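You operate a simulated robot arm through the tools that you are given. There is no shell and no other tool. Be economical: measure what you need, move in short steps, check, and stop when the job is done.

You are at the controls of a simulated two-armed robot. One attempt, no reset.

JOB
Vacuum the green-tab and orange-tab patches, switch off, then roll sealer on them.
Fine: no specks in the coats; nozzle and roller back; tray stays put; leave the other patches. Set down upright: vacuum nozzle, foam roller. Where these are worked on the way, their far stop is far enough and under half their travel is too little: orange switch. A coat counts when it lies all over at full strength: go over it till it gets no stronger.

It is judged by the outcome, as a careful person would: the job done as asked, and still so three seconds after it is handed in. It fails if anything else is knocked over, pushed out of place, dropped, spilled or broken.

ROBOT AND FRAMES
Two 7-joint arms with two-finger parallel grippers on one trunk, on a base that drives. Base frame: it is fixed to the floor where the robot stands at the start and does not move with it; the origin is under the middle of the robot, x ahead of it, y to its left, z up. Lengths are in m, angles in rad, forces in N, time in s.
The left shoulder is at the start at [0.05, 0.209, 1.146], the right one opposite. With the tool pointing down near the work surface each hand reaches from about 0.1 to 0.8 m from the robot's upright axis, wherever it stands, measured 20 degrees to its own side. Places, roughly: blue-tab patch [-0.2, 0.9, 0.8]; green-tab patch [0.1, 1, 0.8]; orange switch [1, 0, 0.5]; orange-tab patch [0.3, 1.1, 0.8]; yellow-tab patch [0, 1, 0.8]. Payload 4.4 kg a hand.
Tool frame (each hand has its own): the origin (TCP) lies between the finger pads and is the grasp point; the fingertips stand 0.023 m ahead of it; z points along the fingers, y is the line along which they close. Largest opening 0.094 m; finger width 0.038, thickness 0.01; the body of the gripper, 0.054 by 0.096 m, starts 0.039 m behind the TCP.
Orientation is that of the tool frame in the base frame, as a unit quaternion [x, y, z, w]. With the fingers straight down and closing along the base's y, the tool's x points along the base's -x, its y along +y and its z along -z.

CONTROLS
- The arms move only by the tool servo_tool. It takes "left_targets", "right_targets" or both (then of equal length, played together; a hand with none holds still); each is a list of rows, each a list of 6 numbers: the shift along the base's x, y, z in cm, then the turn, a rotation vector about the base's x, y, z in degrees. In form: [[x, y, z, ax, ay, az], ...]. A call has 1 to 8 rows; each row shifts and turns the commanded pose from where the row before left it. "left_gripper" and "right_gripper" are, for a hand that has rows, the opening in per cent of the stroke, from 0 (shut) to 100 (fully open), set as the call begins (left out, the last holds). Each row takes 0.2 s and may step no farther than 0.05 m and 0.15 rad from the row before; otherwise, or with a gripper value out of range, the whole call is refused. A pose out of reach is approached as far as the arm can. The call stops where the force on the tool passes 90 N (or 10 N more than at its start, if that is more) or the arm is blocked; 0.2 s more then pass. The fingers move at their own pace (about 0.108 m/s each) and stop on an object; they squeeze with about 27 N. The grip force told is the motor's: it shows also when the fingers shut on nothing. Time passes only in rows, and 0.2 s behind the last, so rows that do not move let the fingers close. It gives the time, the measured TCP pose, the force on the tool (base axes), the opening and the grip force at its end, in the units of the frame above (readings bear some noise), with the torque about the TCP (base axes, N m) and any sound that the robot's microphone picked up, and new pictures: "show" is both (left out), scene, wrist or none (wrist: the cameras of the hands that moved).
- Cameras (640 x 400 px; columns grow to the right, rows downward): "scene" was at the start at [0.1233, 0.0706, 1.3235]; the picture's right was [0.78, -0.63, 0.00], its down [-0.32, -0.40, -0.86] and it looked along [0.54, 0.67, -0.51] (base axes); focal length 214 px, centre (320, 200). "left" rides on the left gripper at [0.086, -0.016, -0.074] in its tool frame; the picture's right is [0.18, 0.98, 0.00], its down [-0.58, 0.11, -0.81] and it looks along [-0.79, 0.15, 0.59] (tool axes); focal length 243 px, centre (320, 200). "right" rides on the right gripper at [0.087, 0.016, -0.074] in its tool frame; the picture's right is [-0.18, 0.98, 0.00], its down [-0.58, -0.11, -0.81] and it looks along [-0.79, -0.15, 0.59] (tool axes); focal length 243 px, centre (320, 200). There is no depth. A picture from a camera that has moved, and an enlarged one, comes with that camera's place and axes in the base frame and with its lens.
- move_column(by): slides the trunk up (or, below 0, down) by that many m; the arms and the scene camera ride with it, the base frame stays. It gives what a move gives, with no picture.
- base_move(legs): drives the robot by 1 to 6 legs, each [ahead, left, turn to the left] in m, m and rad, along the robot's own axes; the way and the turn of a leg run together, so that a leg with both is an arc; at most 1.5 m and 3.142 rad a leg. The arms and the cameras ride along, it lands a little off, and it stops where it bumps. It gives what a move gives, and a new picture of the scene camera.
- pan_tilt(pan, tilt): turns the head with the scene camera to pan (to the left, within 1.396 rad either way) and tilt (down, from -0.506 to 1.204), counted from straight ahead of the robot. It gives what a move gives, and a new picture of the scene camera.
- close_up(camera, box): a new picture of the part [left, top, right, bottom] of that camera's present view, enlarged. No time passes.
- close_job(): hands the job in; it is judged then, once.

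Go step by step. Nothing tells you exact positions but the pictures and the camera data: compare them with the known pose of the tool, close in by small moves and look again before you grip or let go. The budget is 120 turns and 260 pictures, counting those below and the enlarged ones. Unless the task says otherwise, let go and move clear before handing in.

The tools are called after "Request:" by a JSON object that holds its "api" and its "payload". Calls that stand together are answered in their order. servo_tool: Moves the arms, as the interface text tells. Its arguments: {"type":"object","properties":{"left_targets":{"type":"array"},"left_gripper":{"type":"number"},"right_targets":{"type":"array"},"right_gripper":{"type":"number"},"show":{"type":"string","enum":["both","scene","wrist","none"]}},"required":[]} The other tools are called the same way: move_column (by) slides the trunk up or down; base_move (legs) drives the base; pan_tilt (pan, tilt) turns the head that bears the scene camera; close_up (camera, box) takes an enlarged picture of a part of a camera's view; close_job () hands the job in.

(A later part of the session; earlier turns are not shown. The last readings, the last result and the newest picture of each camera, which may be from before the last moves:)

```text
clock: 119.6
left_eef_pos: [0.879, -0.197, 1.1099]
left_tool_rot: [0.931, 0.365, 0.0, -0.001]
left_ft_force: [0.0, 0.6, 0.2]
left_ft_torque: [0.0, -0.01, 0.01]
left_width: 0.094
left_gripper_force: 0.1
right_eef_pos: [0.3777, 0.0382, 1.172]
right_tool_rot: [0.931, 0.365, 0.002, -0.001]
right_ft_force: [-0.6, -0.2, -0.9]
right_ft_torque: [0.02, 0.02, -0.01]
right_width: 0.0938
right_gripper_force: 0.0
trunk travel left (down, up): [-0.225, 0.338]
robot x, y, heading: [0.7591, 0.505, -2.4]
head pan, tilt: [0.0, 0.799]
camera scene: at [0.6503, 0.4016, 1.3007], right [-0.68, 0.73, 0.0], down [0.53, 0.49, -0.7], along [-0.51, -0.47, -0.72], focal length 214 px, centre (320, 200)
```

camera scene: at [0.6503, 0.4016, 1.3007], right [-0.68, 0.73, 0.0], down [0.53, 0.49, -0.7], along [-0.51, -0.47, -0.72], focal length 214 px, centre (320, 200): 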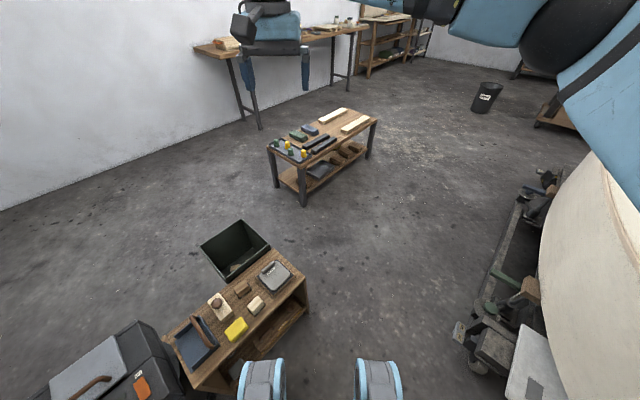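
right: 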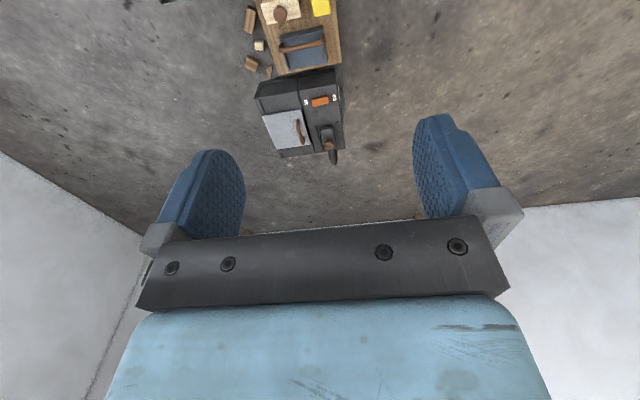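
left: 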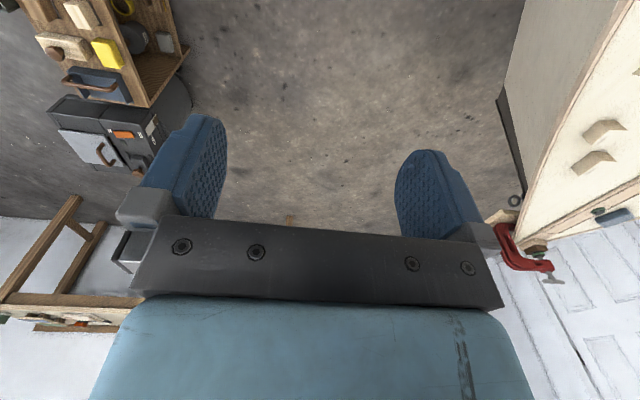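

I have good access here; the vacuum is reachable, and the boat from a bit further west. I turn to face the vacuum and look closely.

Request:
{"api": "base_move", "payload": {"legs": [[0, 0, 1.7]]}}

Request:
{"api": "pan_tilt", "payload": {"pan": -0.25, "tilt": 1.05}}

Request:
{"api": "move_column", "payload": {"by": -0.2}}

Request:
{"api": "close_up", "payload": {"camera": "scene", "box": [0, 0, 640, 400]}}

```text
clock: 124.1
left_eef_pos: [1.4426, 0.696, 1.1118]
left_tool_rot: [0.35, 0.937, 0.001, -0.001]
left_ft_force: [-0.5, -0.2, 0.4]
left_ft_torque: [-0.01, 0.03, 0.0]
left_width: 0.0939
left_gripper_force: 0.0
right_eef_pos: [1.2617, 0.174, 1.1733]
right_tool_rot: [0.35, 0.937, 0.001, -0.002]
right_ft_force: [1.2, 0.3, 0.3]
right_ft_torque: [-0.03, -0.04, 0.01]
right_width: 0.0941
right_gripper_force: 0.1
trunk travel left (down, up): [-0.225, 0.338]
robot x, y, heading: [0.756, 0.5003, -0.712]
head pan, tilt: [0.0, 0.799]
camera scene: at [0.8711, 0.4052, 1.3007], right [-0.66, -0.76, 0.0], down [-0.54, 0.47, -0.7], along [0.53, -0.46, -0.72], focal length 214 px, centre (320, 200)
```

scene: 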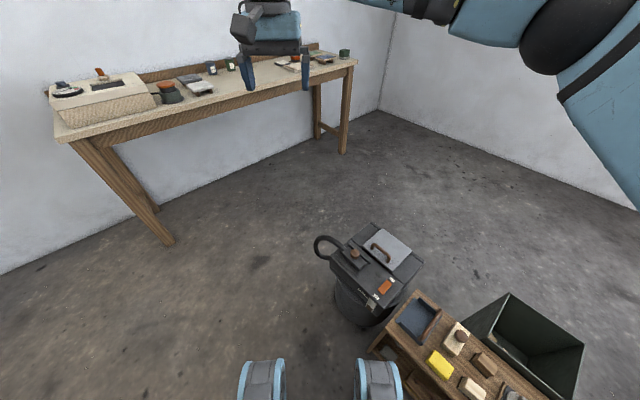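

```text
clock: 124.8
left_eef_pos: [1.4417, 0.6958, 1.1102]
left_tool_rot: [0.35, 0.937, 0.0, -0.002]
left_ft_force: [0.0, 0.1, 0.3]
left_ft_torque: [-0.03, 0.03, -0.03]
left_width: 0.0943
left_gripper_force: 0.0
right_eef_pos: [1.2623, 0.1723, 1.1736]
right_tool_rot: [0.35, 0.937, 0.001, -0.002]
right_ft_force: [0.2, -0.8, 0.8]
right_ft_torque: [0.0, 0.0, 0.03]
right_width: 0.094
right_gripper_force: 0.2
trunk travel left (down, up): [-0.225, 0.338]
robot x, y, heading: [0.7618, 0.5036, -0.718]
head pan, tilt: [-0.25, 1.051]
camera scene: at [0.8481, 0.4034, 1.2821], right [-0.82, -0.57, 0.0], down [-0.49, 0.71, -0.5], along [0.28, -0.41, -0.87], focal length 214 px, centre (320, 200)
```

scene: 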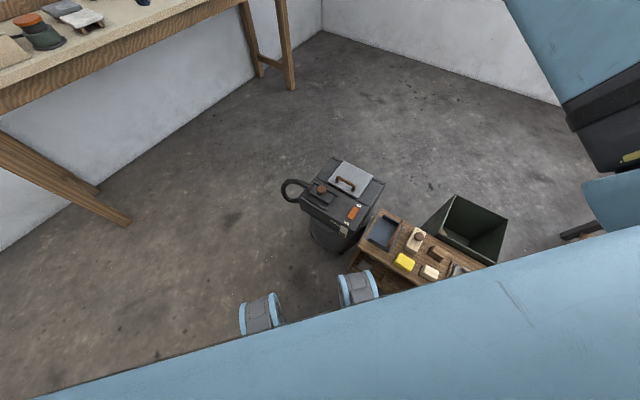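

```text
clock: 127.0
left_eef_pos: [1.4402, 0.6962, 0.9099]
left_tool_rot: [0.35, 0.937, 0.0, -0.001]
left_ft_force: [0.0, 1.0, 0.4]
left_ft_torque: [0.0, 0.01, 0.02]
left_width: 0.094
left_gripper_force: 0.0
right_eef_pos: [1.262, 0.1725, 0.9723]
right_tool_rot: [0.35, 0.937, 0.0, -0.001]
right_ft_force: [-0.3, -0.1, -0.6]
right_ft_torque: [0.05, -0.03, -0.02]
right_width: 0.0939
right_gripper_force: 0.1
trunk travel left (down, up): [-0.025, 0.538]
robot x, y, heading: [0.7586, 0.5022, -0.716]
head pan, tilt: [-0.25, 1.051]
```

```text
1.00 times, centred on (320, 200) of scene (not enlarged: the box is as wide or as high as the picture)
camera zoom: at [0.8478, 0.4035, 1.0822], right [-0.82, -0.57, 0.0], down [-0.49, 0.71, -0.5], along [0.28, -0.41, -0.87], focal length 214 px, centre (320, 200)
```

zoom: 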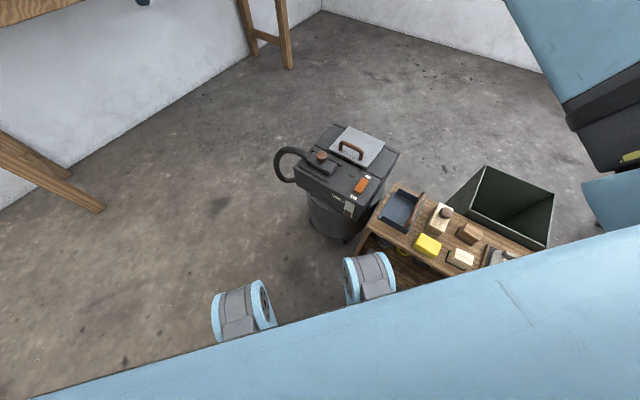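

Request:
{"api": "close_up", "payload": {"camera": "scene", "box": [265, 115, 409, 205]}}

```text
4.44 times, centred on (337, 160) of scene
camera zoom: at [0.8478, 0.4035, 1.0822], right [-0.82, -0.57, 0.0], down [-0.49, 0.71, -0.5], along [0.28, -0.41, -0.87], focal length 953 px, centre (244, 378)
```

zoom: 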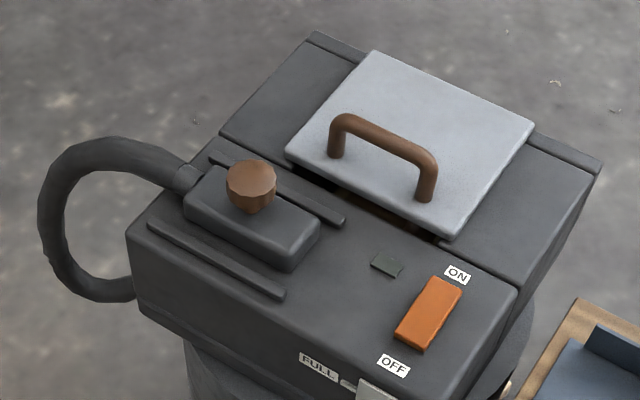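

Request:
{"api": "servo_tool", "payload": {"right_targets": [[-3.3, -0.9, -3], [-3.3, -0.9, -3], [-3.3, -0.9, -3], [-3.3, -0.9, -3], [-3.3, -0.9, -3], [-3.3, -0.9, -3], [-3.3, -0.9, -3], [-3.3, -0.9, -3]], "right_gripper": 0, "show": "none"}}

Request:
{"api": "close_up", "payload": {"camera": "scene", "box": [310, 160, 390, 210]}}

Request:
{"api": "close_up", "payload": {"camera": "right", "box": [0, 0, 640, 400]}}

```text
refused: a row must be a list of 6 entries
```

```text
8.00 times, centred on (350, 185) of scene
camera zoom: at [0.8478, 0.4035, 1.0822], right [-0.82, -0.57, 0.0], down [-0.49, 0.71, -0.5], along [0.28, -0.41, -0.87], focal length 1716 px, centre (80, 320)
```

zoom: 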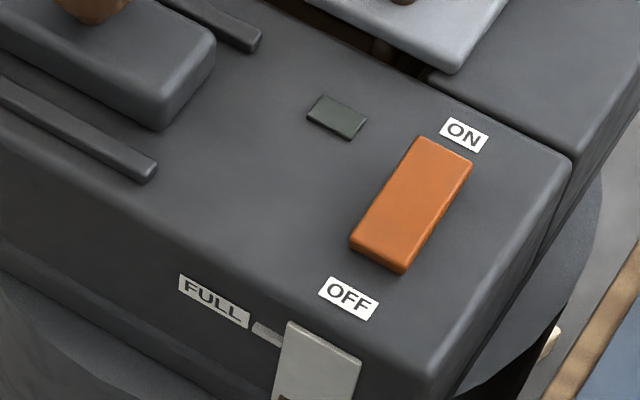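

```text
1.00 times, centred on (320, 200) of right (not enlarged: the box is as wide or as high as the picture)
camera zoom: at [1.2073, 0.241, 1.048], right [0.78, 0.62, 0.0], down [0.37, -0.47, 0.8], along [0.5, -0.63, -0.59], focal length 243 px, centre (320, 200)
```

zoom: 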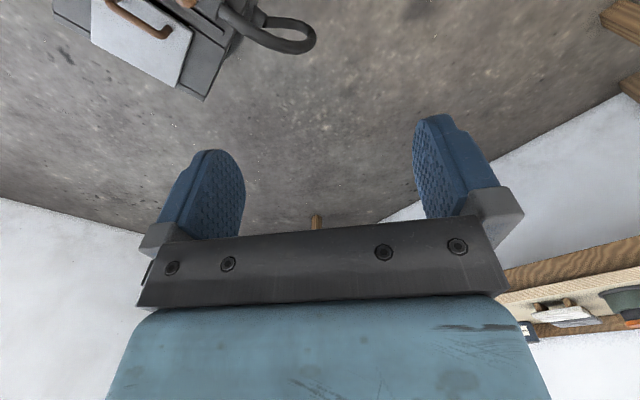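

Request:
{"api": "servo_tool", "payload": {"right_targets": [[-3.3, -0.9, -3, 0, 0, 0], [-3.3, -0.9, -3, 0, 0, 0], [-3.3, -0.9, -3, 0, 0, 0], [-3.3, -0.9, -3, 0, 0, 0], [-3.3, -0.9, -3, 0, 0, 0], [-3.3, -0.9, -3, 0, 0, 0], [-3.3, -0.9, -2, 0, 0, 0], [-3.3, -0.9, -2, 0, 0, 0]], "right_gripper": 0, "show": "both"}}

```text
clock: 128.8
left_eef_pos: [1.4416, 0.6961, 0.9112]
left_tool_rot: [0.35, 0.937, 0.001, -0.001]
left_ft_force: [0.0, -0.7, -0.4]
left_ft_torque: [-0.01, 0.01, -0.01]
left_width: 0.0941
left_gripper_force: 0.0
right_eef_pos: [0.9978, 0.1001, 0.7546]
right_tool_rot: [0.351, 0.936, 0.001, -0.001]
right_ft_force: [-0.5, -0.6, 0.7]
right_ft_torque: [0.0, 0.0, -0.03]
right_width: 0.0002
right_gripper_force: 27.2
trunk travel left (down, up): [-0.025, 0.538]
robot x, y, heading: [0.7595, 0.5023, -0.713]
head pan, tilt: [-0.25, 1.051]
camera scene: at [0.8476, 0.4031, 1.0822], right [-0.82, -0.57, 0.0], down [-0.49, 0.71, -0.5], along [0.28, -0.41, -0.87], focal length 214 px, centre (320, 200)
camera right: at [0.943, 0.1689, 0.8287], right [0.78, 0.62, 0.0], down [0.37, -0.47, 0.81], along [0.5, -0.63, -0.59], focal length 243 px, centre (320, 200)
```

scene: 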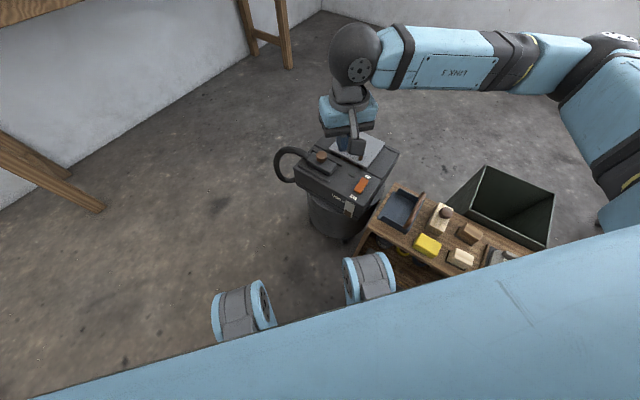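
right: 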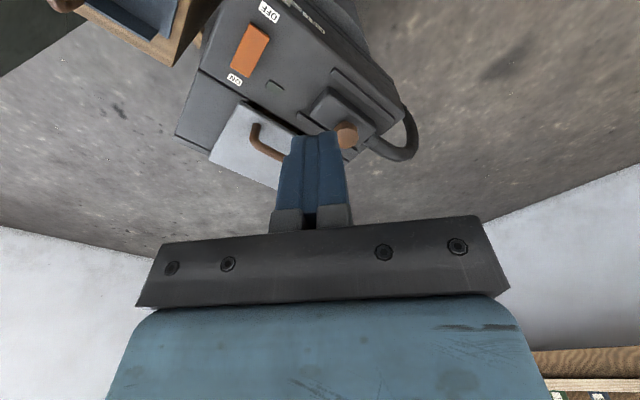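

Request:
{"api": "close_up", "payload": {"camera": "right", "box": [200, 0, 328, 80]}}

```text
5.00 times, centred on (264, 40) of right
camera zoom: at [0.943, 0.1689, 0.8287], right [0.78, 0.62, 0.0], down [0.37, -0.47, 0.81], along [0.5, -0.63, -0.59], focal length 1213 px, centre (600, 1000)
```

zoom: 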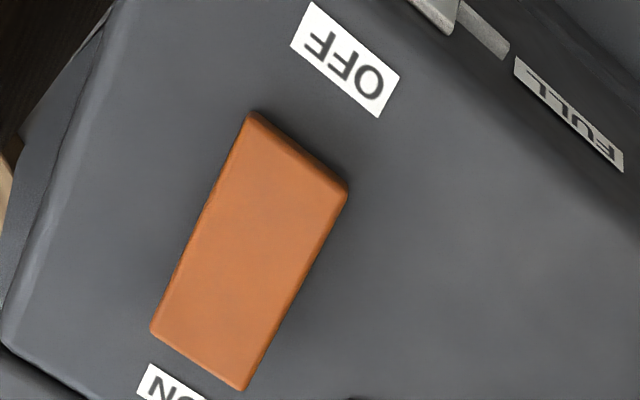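

The switch seems to be a rocker, about x 0.956, y −0.01 to 0.05 (ON end toward −y). I align the closed fingers above its ON end.

Request:
{"api": "servo_tool", "payload": {"right_targets": [[-0.9, -2, -2, 0, 0, 8.2], [-0.9, -2, -2, 0, 0, 8.2], [-0.8, -2, -2, 0, 0, 8.2], [-0.8, -2, -2, 0, 0, 8.2], [-0.8, -2, -2, 0, 0, 8.2], [0, 0, 0, 0, 0, 0]], "show": "both"}}

Request:
{"api": "close_up", "payload": {"camera": "scene", "box": [310, 135, 406, 195]}}

```text
clock: 130.2
left_eef_pos: [1.4408, 0.6966, 0.9106]
left_tool_rot: [0.351, 0.937, 0.0, -0.001]
left_ft_force: [0.0, 0.3, -0.5]
left_ft_torque: [0.0, 0.01, -0.01]
left_width: 0.0942
left_gripper_force: 0.0
right_eef_pos: [0.9578, 0.0012, 0.6537]
right_tool_rot: [-0.001, 1.0, 0.0, -0.001]
right_ft_force: [0.1, 0.1, -0.1]
right_ft_torque: [0.0, 0.01, 0.0]
right_width: 0.0004
right_gripper_force: 27.6
trunk travel left (down, up): [-0.025, 0.538]
robot x, y, heading: [0.758, 0.5013, -0.717]
head pan, tilt: [-0.25, 1.051]
camera scene: at [0.848, 0.4035, 1.0821], right [-0.82, -0.57, 0.0], down [-0.49, 0.71, -0.5], along [0.28, -0.41, -0.87], focal length 214 px, centre (320, 200)
camera right: at [0.8707, 0.0166, 0.7281], right [0.18, 0.98, 0.0], down [0.58, -0.11, 0.8], along [0.79, -0.15, -0.59], focal length 243 px, centre (320, 200)
```

scene: 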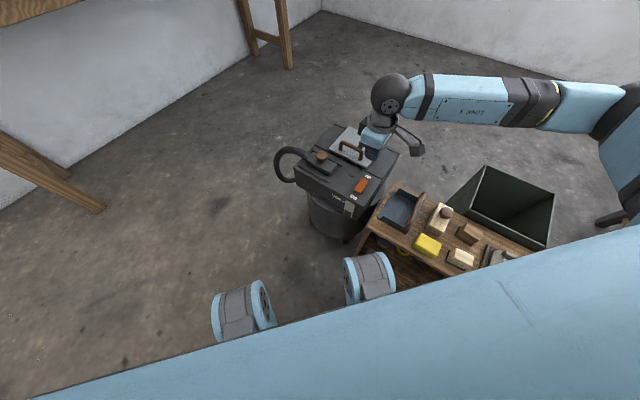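
right: 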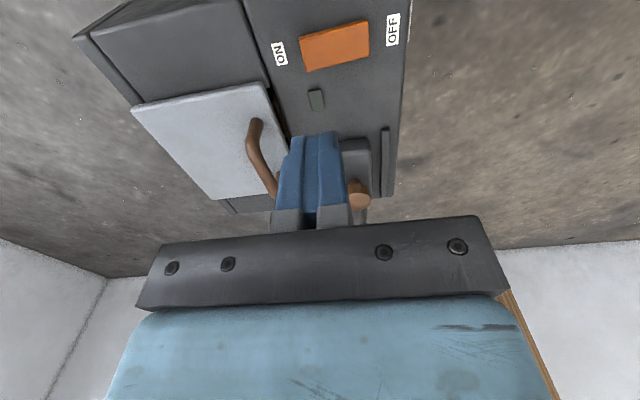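

```text
6.67 times, centred on (358, 165) of scene
camera zoom: at [0.848, 0.4035, 1.0821], right [-0.82, -0.57, 0.0], down [-0.49, 0.71, -0.5], along [0.28, -0.41, -0.87], focal length 1430 px, centre (67, 433)
```

zoom: 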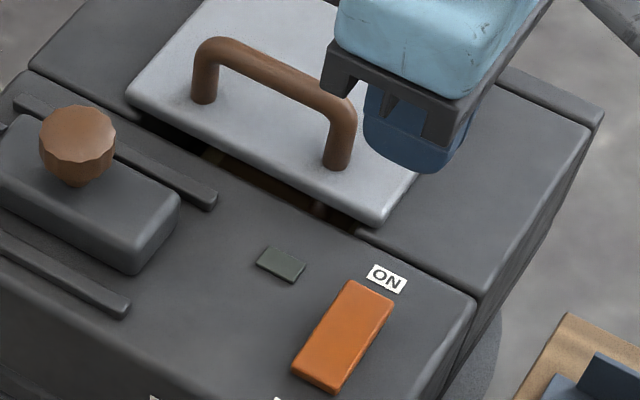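

Request:
{"api": "servo_tool", "payload": {"right_targets": [[0, -0.4, -4, 0, 0, 0], [0, 0, -3.5, 0, 0, 0], [0, 0, -0.7, 0, 0, 0]], "show": "scene"}}

Request:
{"api": "close_up", "payload": {"camera": "scene", "box": [310, 135, 406, 195]}}

```text
clock: 131.0
left_eef_pos: [1.4412, 0.6964, 0.9114]
left_tool_rot: [0.35, 0.937, 0.0, -0.001]
left_ft_force: [-0.1, 0.2, 0.2]
left_ft_torque: [0.0, 0.01, 0.0]
left_width: 0.0937
left_gripper_force: 0.0
right_eef_pos: [0.9542, -0.0041, 0.5712]
right_tool_rot: [0.0, 1.0, 0.0, -0.002]
right_ft_force: [-0.1, 0.5, -1.0]
right_ft_torque: [0.0, 0.0, -0.01]
right_width: 0.0002
right_gripper_force: 27.0
trunk travel left (down, up): [-0.025, 0.538]
robot x, y, heading: [0.7615, 0.5052, -0.712]
head pan, tilt: [-0.25, 1.051]
camera scene: at [0.848, 0.4034, 1.0821], right [-0.82, -0.57, 0.0], down [-0.49, 0.71, -0.5], along [0.28, -0.41, -0.87], focal length 214 px, centre (320, 200)
```

scene: 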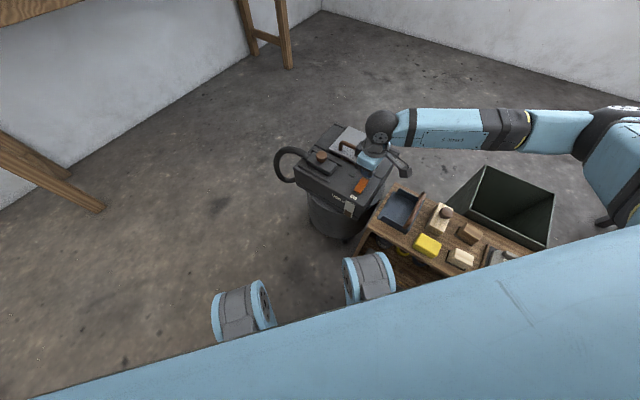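

```text
6.67 times, centred on (358, 165) of scene
camera zoom: at [0.848, 0.4034, 1.0821], right [-0.82, -0.57, 0.0], down [-0.49, 0.71, -0.5], along [0.28, -0.41, -0.87], focal length 1430 px, centre (67, 433)
```

zoom: 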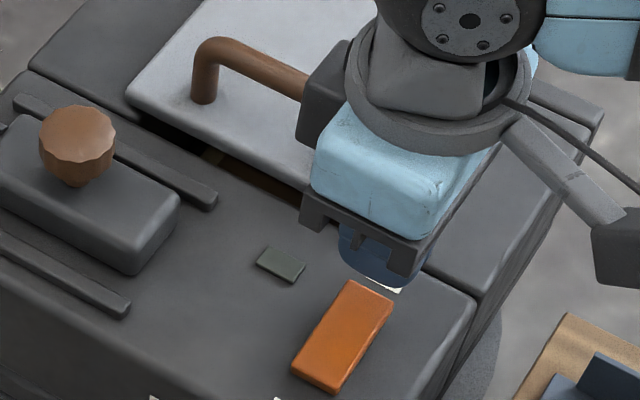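

Request:
{"api": "servo_tool", "payload": {"right_targets": [[0, 0, -0.7, 0, 0, 0], [0, 0, -0.7, 0, 0, 0], [0, 0, -0.5, 0, 0, 0]], "show": "wrist"}}

Request:
{"api": "close_up", "payload": {"camera": "scene", "box": [310, 135, 406, 195]}}

```text
clock: 131.8
left_eef_pos: [1.4411, 0.6969, 0.9107]
left_tool_rot: [0.351, 0.936, 0.001, -0.001]
left_ft_force: [-0.3, -0.2, -0.4]
left_ft_torque: [0.01, -0.02, 0.01]
left_width: 0.0936
left_gripper_force: 0.0
right_eef_pos: [0.9558, -0.004, 0.5525]
right_tool_rot: [0.0, 1.0, -0.001, -0.002]
right_ft_force: [0.4, -0.3, 0.1]
right_ft_torque: [0.02, -0.02, 0.03]
right_width: 0.0
right_gripper_force: 27.3
trunk travel left (down, up): [-0.025, 0.538]
robot x, y, heading: [0.7607, 0.5011, -0.717]
head pan, tilt: [-0.25, 1.051]
camera right: at [0.8688, 0.0123, 0.6267], right [0.18, 0.98, 0.0], down [0.58, -0.11, 0.8], along [0.79, -0.15, -0.59], focal length 243 px, centre (320, 200)
```

right: 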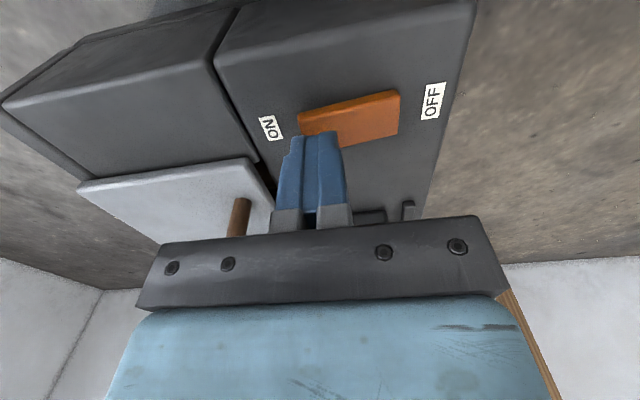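

```text
6.67 times, centred on (358, 165) of scene
camera zoom: at [0.848, 0.4034, 1.0821], right [-0.82, -0.57, 0.0], down [-0.49, 0.71, -0.5], along [0.28, -0.41, -0.87], focal length 1430 px, centre (67, 433)
```

zoom: 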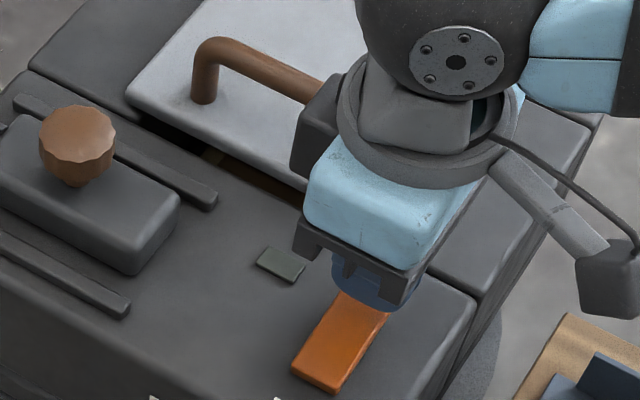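

The rocker's ON end is visibly raised, so I press it down in small steps.

Request:
{"api": "servo_tool", "payload": {"right_targets": [[0, 0, -0.5, 0, 0, 0], [0, 0, -0.5, 0, 0, 0], [0, 0, -0.4, 0, 0, 0], [0, 0, -0.4, 0, 0, 0]], "show": "wrist"}}

```text
clock: 132.8
left_eef_pos: [1.4403, 0.6959, 0.91]
left_tool_rot: [0.349, 0.937, 0.001, -0.002]
left_ft_force: [0.7, 0.3, -0.2]
left_ft_torque: [0.01, 0.0, 0.02]
left_width: 0.0939
left_gripper_force: 0.0
right_eef_pos: [0.9559, -0.0041, 0.5354]
right_tool_rot: [0.0, 1.0, 0.0, -0.002]
right_ft_force: [-0.7, -2.6, 5.5]
right_ft_torque: [-0.02, -0.02, -0.02]
right_width: 0.0
right_gripper_force: 27.0
trunk travel left (down, up): [-0.025, 0.538]
robot x, y, heading: [0.7586, 0.5002, -0.723]
head pan, tilt: [-0.25, 1.051]
camera right: at [0.8695, 0.0124, 0.6095], right [0.18, 0.98, 0.0], down [0.58, -0.11, 0.81], along [0.79, -0.15, -0.59], focal length 243 px, centre (320, 200)
```

right: 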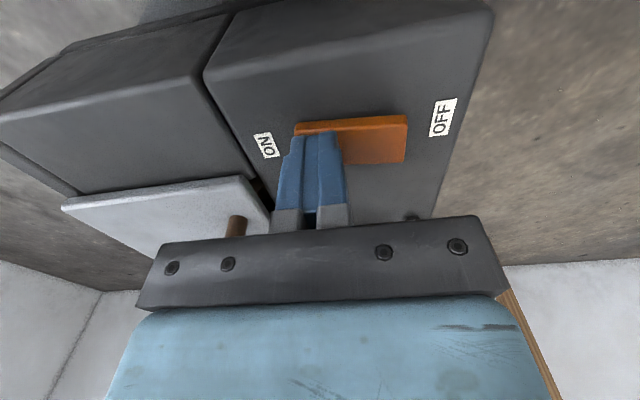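

Contact with 5 N; continuing down.

Request:
{"api": "servo_tool", "payload": {"right_targets": [[0, 0, -0.3, 0, 0, 0], [0, 0, -0.3, 0, 0, 0], [0, 0, -0.3, 0, 0, 0]], "show": "wrist"}}

```text
clock: 133.8
left_eef_pos: [1.4397, 0.6978, 0.9118]
left_tool_rot: [0.351, 0.936, -0.001, 0.001]
left_ft_force: [0.8, 1.0, -1.1]
left_ft_torque: [0.03, -0.02, 0.01]
left_width: 0.0938
left_gripper_force: 0.1
right_eef_pos: [0.9575, -0.0045, 0.5333]
right_tool_rot: [0.0, 1.0, -0.004, 0.004]
right_ft_force: [-21.2, 8.8, 50.9]
right_ft_torque: [0.69, 1.08, 0.08]
right_width: 0.0
right_gripper_force: 26.9
trunk travel left (down, up): [-0.025, 0.538]
robot x, y, heading: [0.7567, 0.5042, -0.715]
head pan, tilt: [-0.25, 1.051]
stopped in row 3 (right hand): the force on the tool passed its limit at 92 N (the readings are from after the stop); the commanded pose is now the measured one
camera right: at [0.869, 0.0128, 0.6082], right [0.19, 0.98, 0.0], down [0.57, -0.1, 0.81], along [0.8, -0.15, -0.58], focal length 243 px, centre (320, 200)
```

right: 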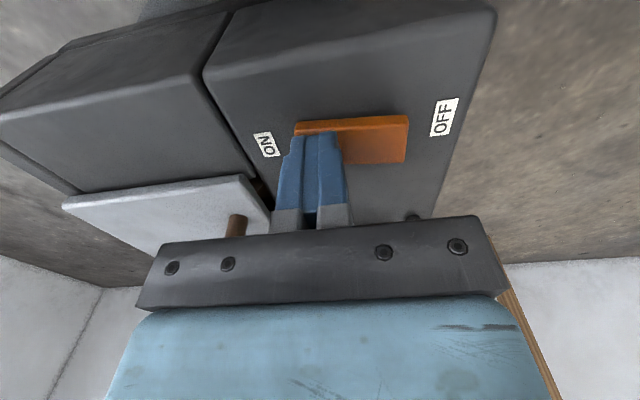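

Request:
{"api": "servo_tool", "payload": {"right_targets": [[0, 0, 1, 0, 0, 0], [0, 0, 4, 0, 0, 0], [0, 0, 4, 0, 0, 0], [0, -3, 0, 0, 0, 0]], "show": "none"}}

Request:
{"api": "close_up", "payload": {"camera": "right", "box": [220, 0, 460, 150]}}

Request:
{"api": "close_up", "payload": {"camera": "scene", "box": [310, 150, 390, 200]}}

```text
clock: 134.8
left_eef_pos: [1.4399, 0.6958, 0.9109]
left_tool_rot: [0.35, 0.937, 0.0, 0.0]
left_ft_force: [-0.3, -0.5, -0.3]
left_ft_torque: [0.02, 0.03, 0.02]
left_width: 0.094
left_gripper_force: 0.1
right_eef_pos: [0.9556, -0.0346, 0.62]
right_tool_rot: [0.001, 1.0, -0.002, 0.0]
right_ft_force: [-0.2, -0.1, 0.8]
right_ft_torque: [-0.03, 0.01, -0.01]
right_width: 0.0
right_gripper_force: 27.3
trunk travel left (down, up): [-0.025, 0.538]
robot x, y, heading: [0.762, 0.5011, -0.71]
head pan, tilt: [-0.25, 1.051]
```

```text
2.67 times, centred on (340, 75) of right
camera zoom: at [0.8689, -0.0187, 0.6929], right [0.19, 0.98, 0.0], down [0.58, -0.11, 0.81], along [0.79, -0.15, -0.59], focal length 647 px, centre (267, 533)
```

zoom: 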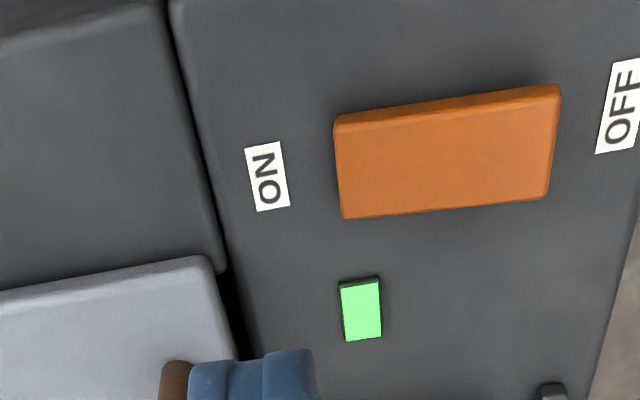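

```text
8.00 times, centred on (350, 175) of scene
camera zoom: at [0.8475, 0.4032, 1.082], right [-0.82, -0.57, 0.0], down [-0.49, 0.71, -0.5], along [0.28, -0.41, -0.87], focal length 1716 px, centre (80, 400)
```

zoom: 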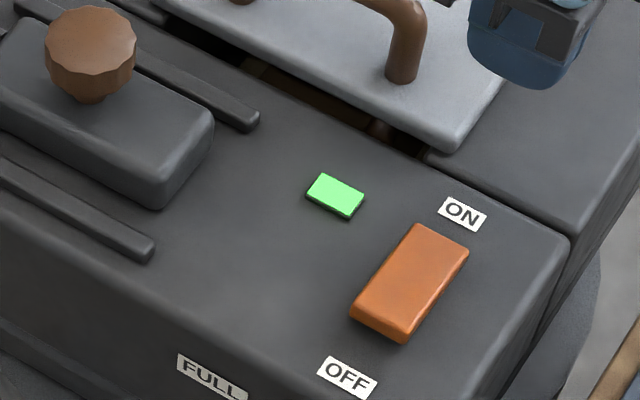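

The lamp is green: the vacuum is on. Next I open the gripper and move above the nozzle's knob to view it.

Request:
{"api": "servo_tool", "payload": {"right_targets": [[2, 1, 2, 0, 0, 0], [3, 1.2, 2, 0, 0, 0], [3, 1.2, 1.5, 0, 0, 0], [3, 1, 0, 0, 0, 0], [3.5, 1, 0, 0, 0, 0], [0, 0, 0, 0, 0, 0]], "right_gripper": 100, "show": "wrist"}}

Request:
{"api": "close_up", "payload": {"camera": "scene", "box": [265, 115, 409, 205]}}

```text
clock: 136.2
left_eef_pos: [1.4416, 0.6965, 0.9116]
left_tool_rot: [0.35, 0.937, 0.001, -0.001]
left_ft_force: [-0.5, -1.0, -0.1]
left_ft_torque: [0.0, 0.01, -0.01]
left_width: 0.094
left_gripper_force: 0.1
right_eef_pos: [1.1029, 0.0175, 0.6749]
right_tool_rot: [0.001, 1.0, -0.001, 0.001]
right_ft_force: [0.7, 0.0, 0.5]
right_ft_torque: [-0.01, -0.01, 0.0]
right_width: 0.094
right_gripper_force: 0.0
trunk travel left (down, up): [-0.025, 0.538]
robot x, y, heading: [0.7577, 0.5029, -0.714]
head pan, tilt: [-0.25, 1.051]
camera right: at [1.0159, 0.0339, 0.7486], right [0.19, 0.98, 0.0], down [0.58, -0.11, 0.81], along [0.79, -0.15, -0.59], focal length 243 px, centre (320, 200)
```

right: 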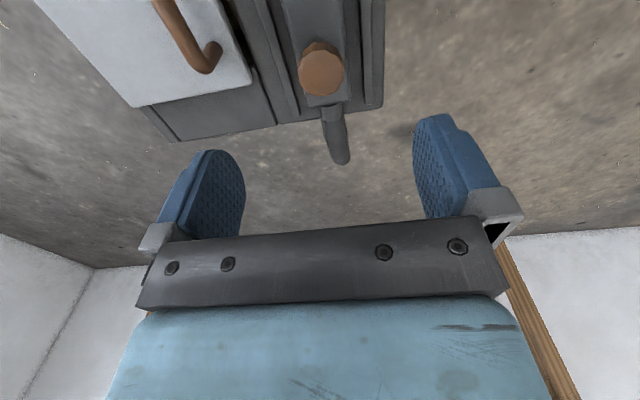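

```text
4.44 times, centred on (337, 160) of scene
camera zoom: at [0.8475, 0.4032, 1.0821], right [-0.82, -0.57, 0.0], down [-0.49, 0.71, -0.5], along [0.28, -0.41, -0.87], focal length 953 px, centre (244, 378)
```

zoom: 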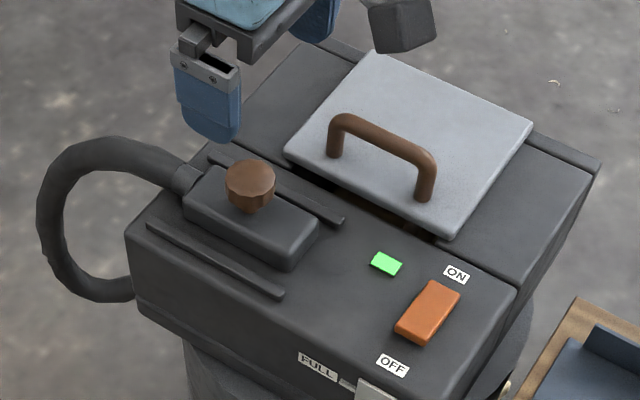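

Knob top is at about (1.105, 0.018, 0.56). I descend around it.

Request:
{"api": "servo_tool", "payload": {"right_targets": [[0.2, 0.1, -4, 0, 0, 0], [0, 0, -4, 0, 0, 0], [0, 0, -2.5, 0, 0, 0], [0, 0, -1.2, 0, 0, 0], [0, 0, 0, 0, 0, 0]], "show": "wrist"}}

Request:
{"api": "close_up", "payload": {"camera": "scene", "box": [265, 115, 361, 175]}}

```text
clock: 137.4
left_eef_pos: [1.4421, 0.6954, 0.9105]
left_tool_rot: [0.35, 0.937, -0.001, 0.0]
left_ft_force: [0.0, 0.1, -0.1]
left_ft_torque: [0.04, -0.03, -0.01]
left_width: 0.0941
left_gripper_force: 0.1
right_eef_pos: [1.1045, 0.0185, 0.5556]
right_tool_rot: [0.002, 1.0, -0.001, 0.0]
right_ft_force: [0.3, 0.3, 0.0]
right_ft_torque: [-0.05, 0.04, 0.01]
right_width: 0.0943
right_gripper_force: 0.0
trunk travel left (down, up): [-0.025, 0.538]
robot x, y, heading: [0.7606, 0.5018, -0.713]
head pan, tilt: [-0.25, 1.051]
camera right: at [1.0173, 0.0348, 0.6299], right [0.19, 0.98, 0.0], down [0.58, -0.11, 0.81], along [0.79, -0.15, -0.59], focal length 243 px, centre (320, 200)
```

right: 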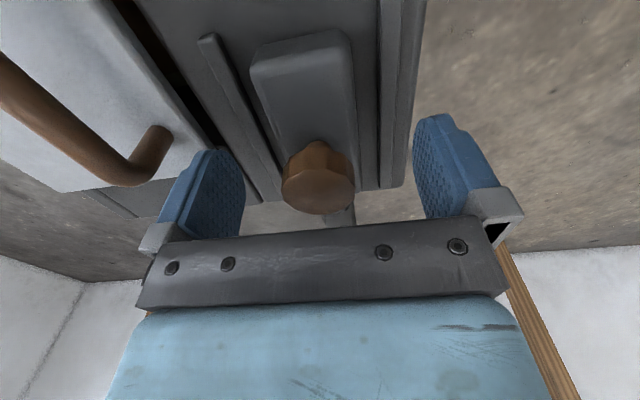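

```text
6.67 times, centred on (313, 145) of scene
camera zoom: at [0.8476, 0.4033, 1.0821], right [-0.82, -0.57, 0.0], down [-0.49, 0.71, -0.5], along [0.28, -0.41, -0.87], focal length 1430 px, centre (367, 567)
```

zoom: 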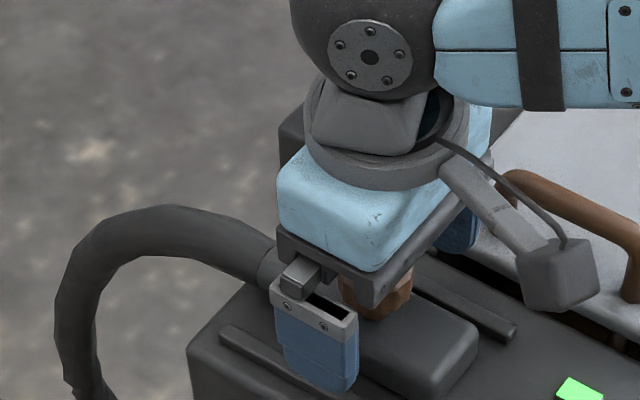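

Request:
{"api": "servo_tool", "payload": {"right_targets": [[0, 0, -0.3, 0, 0, 0], [0, 0, 0, 0, 0, 0], [0, 0, 0, 0, 0, 0], [0, 0, 0, 0, 0, 0]], "right_gripper": 0, "show": "wrist"}}

Request:
{"api": "close_up", "payload": {"camera": "scene", "box": [265, 115, 361, 175]}}

```text
clock: 138.4
left_eef_pos: [1.4417, 0.6961, 0.9108]
left_tool_rot: [0.351, 0.936, 0.001, 0.0]
left_ft_force: [-0.3, -0.2, -0.1]
left_ft_torque: [-0.03, 0.02, 0.0]
left_width: 0.0939
left_gripper_force: 0.0
right_eef_pos: [1.1031, 0.02, 0.5536]
right_tool_rot: [0.001, 1.0, -0.001, 0.001]
right_ft_force: [-0.7, -0.1, 0.2]
right_ft_torque: [0.01, 0.04, 0.0]
right_width: 0.0348
right_gripper_force: 27.2
trunk travel left (down, up): [-0.025, 0.538]
robot x, y, heading: [0.7593, 0.4996, -0.716]
head pan, tilt: [-0.25, 1.051]
camera right: at [1.0172, 0.0353, 0.6277], right [0.19, 0.98, 0.0], down [0.58, -0.11, 0.81], along [0.79, -0.15, -0.59], focal length 243 px, centre (320, 200)
```

right: 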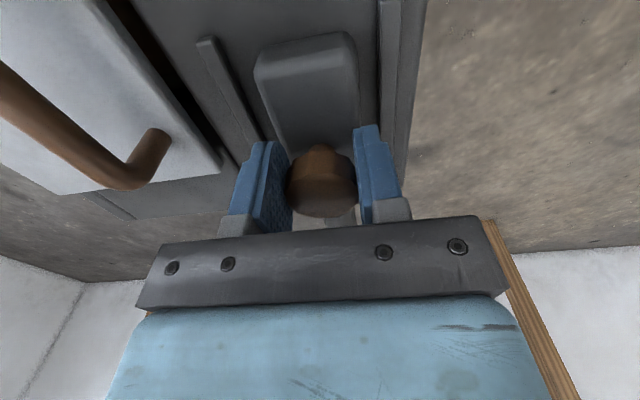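

```text
6.67 times, centred on (313, 145) of scene
camera zoom: at [0.8476, 0.4033, 1.0821], right [-0.82, -0.57, 0.0], down [-0.49, 0.71, -0.5], along [0.28, -0.41, -0.87], focal length 1430 px, centre (367, 567)
```

zoom: 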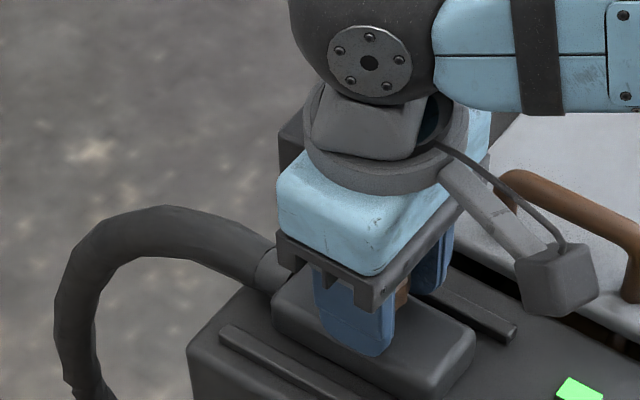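

The knob is gripped (dock pose TCP 1.103, 0.020, 0.5536). I lift straight up.

Request:
{"api": "servo_tool", "payload": {"right_targets": [[0, 0, 1, 0, 0, 0], [0, 0, 3, 0, 0, 0], [0, 0, 4, 0, 0, 0], [0, 0, 4, 0, 0, 0], [0, 0, 4, 0, 0, 0], [0, 0, 4, 0, 0, 0], [0, 0, 4, 0, 0, 0]], "show": "both"}}

```text
clock: 140.0
left_eef_pos: [1.4393, 0.6976, 0.9111]
left_tool_rot: [0.351, 0.937, 0.0, -0.001]
left_ft_force: [0.9, -0.8, 0.2]
left_ft_torque: [-0.01, 0.01, 0.01]
left_width: 0.0938
left_gripper_force: 0.0
right_eef_pos: [1.1047, 0.0203, 0.7964]
right_tool_rot: [0.001, 1.0, -0.002, 0.0]
right_ft_force: [0.7, -0.2, -1.8]
right_ft_torque: [-0.01, 0.04, 0.02]
right_width: 0.0345
right_gripper_force: 27.0
trunk travel left (down, up): [-0.025, 0.538]
robot x, y, heading: [0.7575, 0.502, -0.718]
head pan, tilt: [-0.25, 1.051]
camera scene: at [0.8476, 0.4036, 1.0821], right [-0.82, -0.57, 0.0], down [-0.49, 0.71, -0.5], along [0.28, -0.41, -0.87], focal length 214 px, centre (320, 200)
camera right: at [1.0172, 0.0365, 0.8697], right [0.19, 0.98, 0.0], down [0.58, -0.11, 0.81], along [0.79, -0.15, -0.59], focal length 243 px, centre (320, 200)
```

scene: 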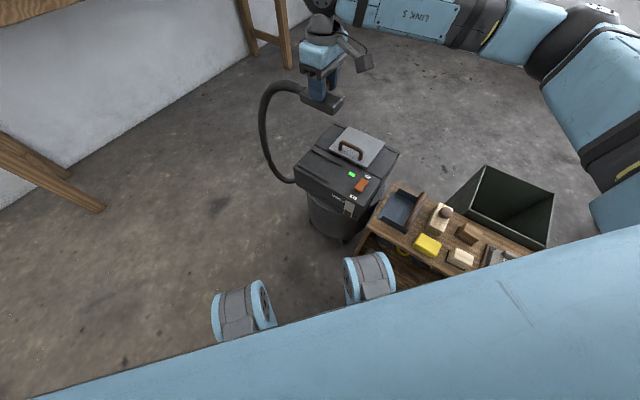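
right: 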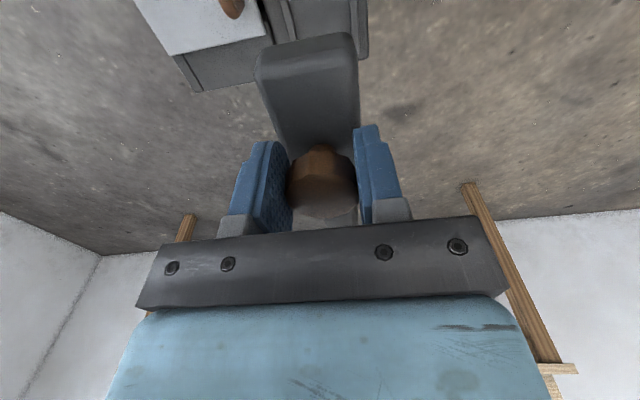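

Lifted, with the hose following. I raise the trunk, turn left to the boat and drive to a spot near the patches.

Request:
{"api": "move_column", "payload": {"by": 0.25}}

Request:
{"api": "base_move", "payload": {"legs": [[0, 0, 2.7], [0.19, 0.287, 0]]}}

Request:
{"api": "pan_tilt", "payload": {"pan": -0.1, "tilt": 0.85}}

```text
clock: 142.6
left_eef_pos: [1.4404, 0.695, 1.1601]
left_tool_rot: [0.35, 0.937, 0.0, -0.001]
left_ft_force: [-0.7, -0.8, -0.6]
left_ft_torque: [0.01, -0.04, 0.01]
left_width: 0.0938
left_gripper_force: 0.1
right_eef_pos: [1.1036, 0.0197, 1.0447]
right_tool_rot: [0.001, 1.0, -0.001, 0.001]
right_ft_force: [0.4, 0.1, -1.1]
right_ft_torque: [-0.03, 0.02, -0.01]
right_width: 0.0348
right_gripper_force: 27.2
trunk travel left (down, up): [-0.275, 0.288]
robot x, y, heading: [0.7597, 0.5007, -0.715]
head pan, tilt: [-0.25, 1.051]
```

```text
clock: 152.0
left_eef_pos: [-0.2799, 0.6725, 1.1608]
left_tool_rot: [0.838, -0.546, 0.0, 0.001]
left_ft_force: [-1.0, 0.3, -1.0]
left_ft_torque: [0.0, 0.03, 0.02]
left_width: 0.0942
left_gripper_force: 0.0
right_eef_pos: [0.3118, 1.1399, 1.0461]
right_tool_rot: [0.976, -0.218, -0.002, -0.001]
right_ft_force: [1.1, -0.3, -1.1]
right_ft_torque: [-0.01, 0.01, 0.03]
right_width: 0.0347
right_gripper_force: 26.9
trunk travel left (down, up): [-0.275, 0.288]
robot x, y, heading: [0.4185, 0.5581, 1.984]
head pan, tilt: [-0.25, 1.051]
camera scene: at [0.3798, 0.6853, 1.3321], right [0.99, 0.17, 0.0], down [0.14, -0.86, -0.5], along [-0.08, 0.49, -0.87], focal length 214 px, centre (320, 200)
```

scene: 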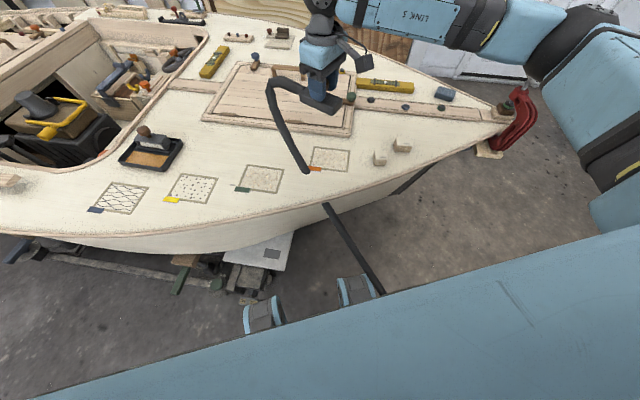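

```text
clock: 152.8
left_eef_pos: [-0.2797, 0.6722, 1.1606]
left_tool_rot: [0.838, -0.546, 0.001, 0.001]
left_ft_force: [0.5, 0.1, 0.3]
left_ft_torque: [-0.02, -0.01, -0.01]
left_width: 0.0941
left_gripper_force: 0.1
right_eef_pos: [0.3123, 1.1392, 1.0447]
right_tool_rot: [0.976, -0.218, -0.001, -0.001]
right_ft_force: [-0.2, 0.5, -0.6]
right_ft_torque: [0.01, 0.02, 0.0]
right_width: 0.0348
right_gripper_force: 26.7
trunk travel left (down, up): [-0.275, 0.288]
robot x, y, heading: [0.4175, 0.5593, 1.986]
head pan, tilt: [-0.099, 0.85]
camera scene: at [0.3667, 0.694, 1.3466], right [0.95, 0.31, 0.0], down [0.23, -0.71, -0.66], along [-0.2, 0.63, -0.75], focal length 214 px, centre (320, 200)
```

scene: 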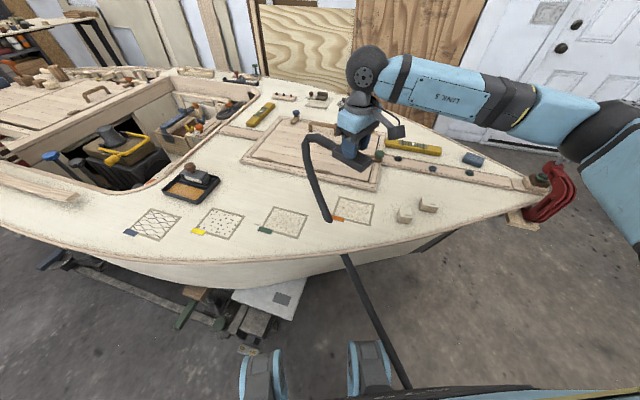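

Request:
{"api": "close_up", "payload": {"camera": "scene", "box": [240, 180, 400, 280]}}

Request:
{"api": "close_up", "payload": {"camera": "scene", "box": [110, 150, 270, 250]}}

Request:
{"api": "close_up", "payload": {"camera": "right", "box": [0, 0, 640, 400]}}

```text
4.00 times, centred on (320, 230) of scene
camera zoom: at [0.3667, 0.694, 1.3466], right [0.95, 0.31, 0.0], down [0.23, -0.71, -0.66], along [-0.2, 0.63, -0.75], focal length 858 px, centre (320, 80)
```

zoom: 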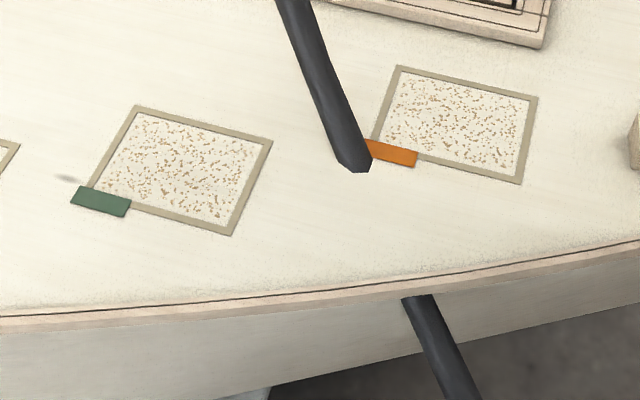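

```text
4.00 times, centred on (190, 200) of scene
camera zoom: at [0.3667, 0.694, 1.3466], right [0.95, 0.31, 0.0], down [0.23, -0.71, -0.66], along [-0.2, 0.63, -0.75], focal length 858 px, centre (840, 200)
```

zoom: 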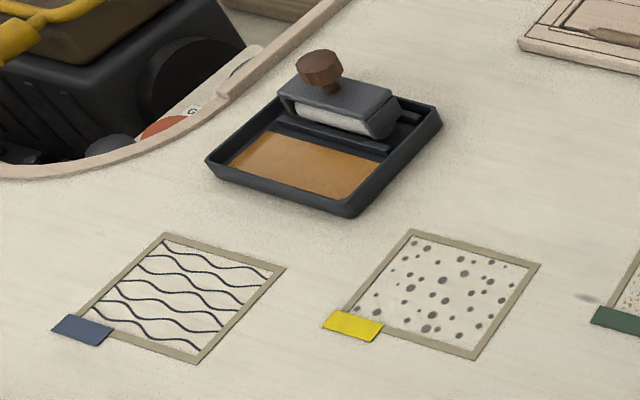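

```text
1.00 times, centred on (320, 200) of right (not enlarged: the box is as wide or as high as the picture)
camera zoom: at [0.3828, 1.0888, 1.119], right [-0.59, -0.81, 0.0], down [-0.48, 0.34, 0.81], along [-0.65, 0.47, -0.59], focal length 243 px, centre (320, 200)
```

zoom: 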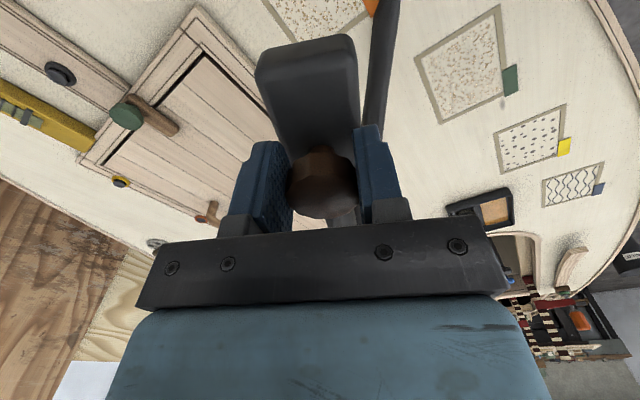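

Green patch spans x 0.082–0.202, y 0.996–1.086; orange x 0.278–0.40, y 1.107–1.199 on a deck at about z 0.79. I turn the nozzle so its long side lies along y and bring it above the orange patch.

Request:
{"api": "servo_tool", "payload": {"right_targets": [[0, 0, 0, 0, 0, -8.2], [0, 0, 0, 0, 0, -8.2], [0, 0, -1, 0, 0, -8.2], [0, 0, -2, 0, 0, -8.2], [0, 0, -2, 0, 0, -8.2], [1, 0, -2, 0, 0, -8.2], [1, 0.5, -2, 0, 0, -8.2], [0.5, 0.5, -2, 0, 0, -7.4]], "show": "wrist"}}

Request:
{"api": "close_up", "payload": {"camera": "scene", "box": [280, 120, 440, 220]}}

```text
clock: 154.6
left_eef_pos: [-0.281, 0.6721, 1.1618]
left_tool_rot: [0.837, -0.547, 0.002, 0.001]
left_ft_force: [-0.8, 0.0, 0.8]
left_ft_torque: [-0.01, -0.01, 0.01]
left_width: 0.0941
left_gripper_force: 0.1
right_eef_pos: [0.3358, 1.1509, 0.9348]
right_tool_rot: [-0.706, 0.708, 0.0, 0.001]
right_ft_force: [-0.3, 1.0, -1.5]
right_ft_torque: [0.01, 0.0, 0.0]
right_width: 0.0346
right_gripper_force: 27.0
trunk travel left (down, up): [-0.275, 0.288]
robot x, y, heading: [0.4174, 0.5592, 1.988]
head pan, tilt: [-0.099, 0.85]
camera right: at [0.3208, 1.0645, 1.0083], right [-0.98, 0.19, 0.0], down [0.11, 0.58, 0.81], along [0.15, 0.79, -0.59], focal length 243 px, centre (320, 200)
```

right: 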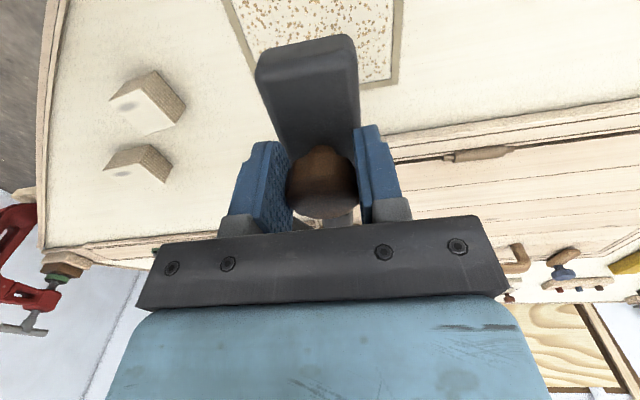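

```text
4.00 times, centred on (360, 170) of scene
camera zoom: at [0.3668, 0.6944, 1.3466], right [0.95, 0.31, 0.0], down [0.23, -0.71, -0.66], along [-0.21, 0.63, -0.75], focal length 858 px, centre (160, 320)
```

zoom: 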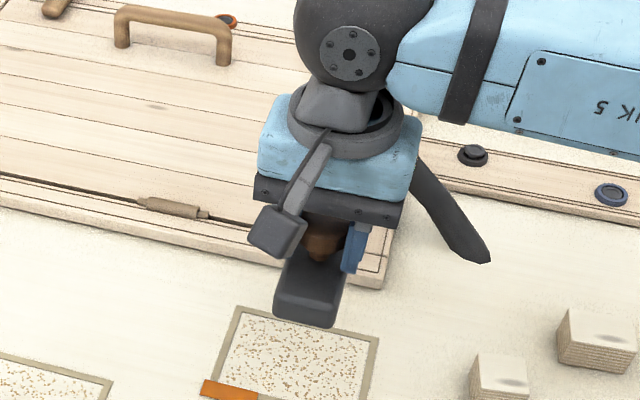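

Request:
{"api": "servo_tool", "payload": {"right_targets": [[-1, 0, -3, 0, 0, 0], [-1, 0, -3, 0, 0, 0], [-1, 0, -1.5, 0, 0, 0], [0, 0, -0.7, 0, 0, 0]], "show": "none"}}

Request:
{"api": "close_up", "payload": {"camera": "scene", "box": [280, 170, 440, 270]}}

```text
clock: 155.6
left_eef_pos: [-0.2793, 0.6714, 1.1607]
left_tool_rot: [0.838, -0.546, 0.002, 0.001]
left_ft_force: [0.7, -0.8, -1.6]
left_ft_torque: [0.0, 0.0, 0.0]
left_width: 0.094
left_gripper_force: 0.0
right_eef_pos: [0.3072, 1.1502, 0.8531]
right_tool_rot: [-0.707, 0.707, 0.0, 0.0]
right_ft_force: [0.6, -0.2, 0.7]
right_ft_torque: [-0.06, 0.04, 0.04]
right_width: 0.0351
right_gripper_force: 27.5
trunk travel left (down, up): [-0.275, 0.288]
robot x, y, heading: [0.4173, 0.5601, 1.991]
head pan, tilt: [-0.099, 0.85]
```

```text
4.00 times, centred on (360, 220) of scene
camera zoom: at [0.3669, 0.6939, 1.3467], right [0.95, 0.31, 0.0], down [0.23, -0.71, -0.66], along [-0.21, 0.63, -0.75], focal length 858 px, centre (160, 120)
```

zoom: 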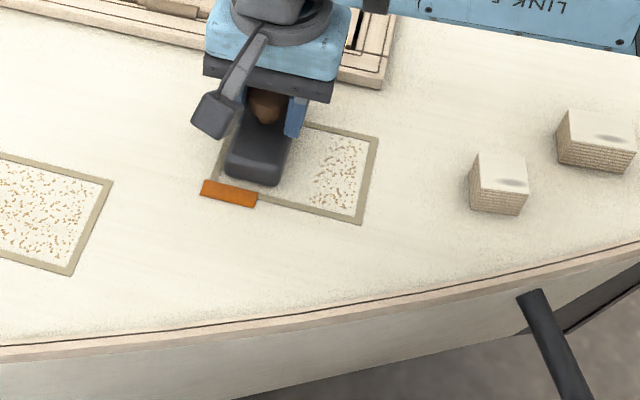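

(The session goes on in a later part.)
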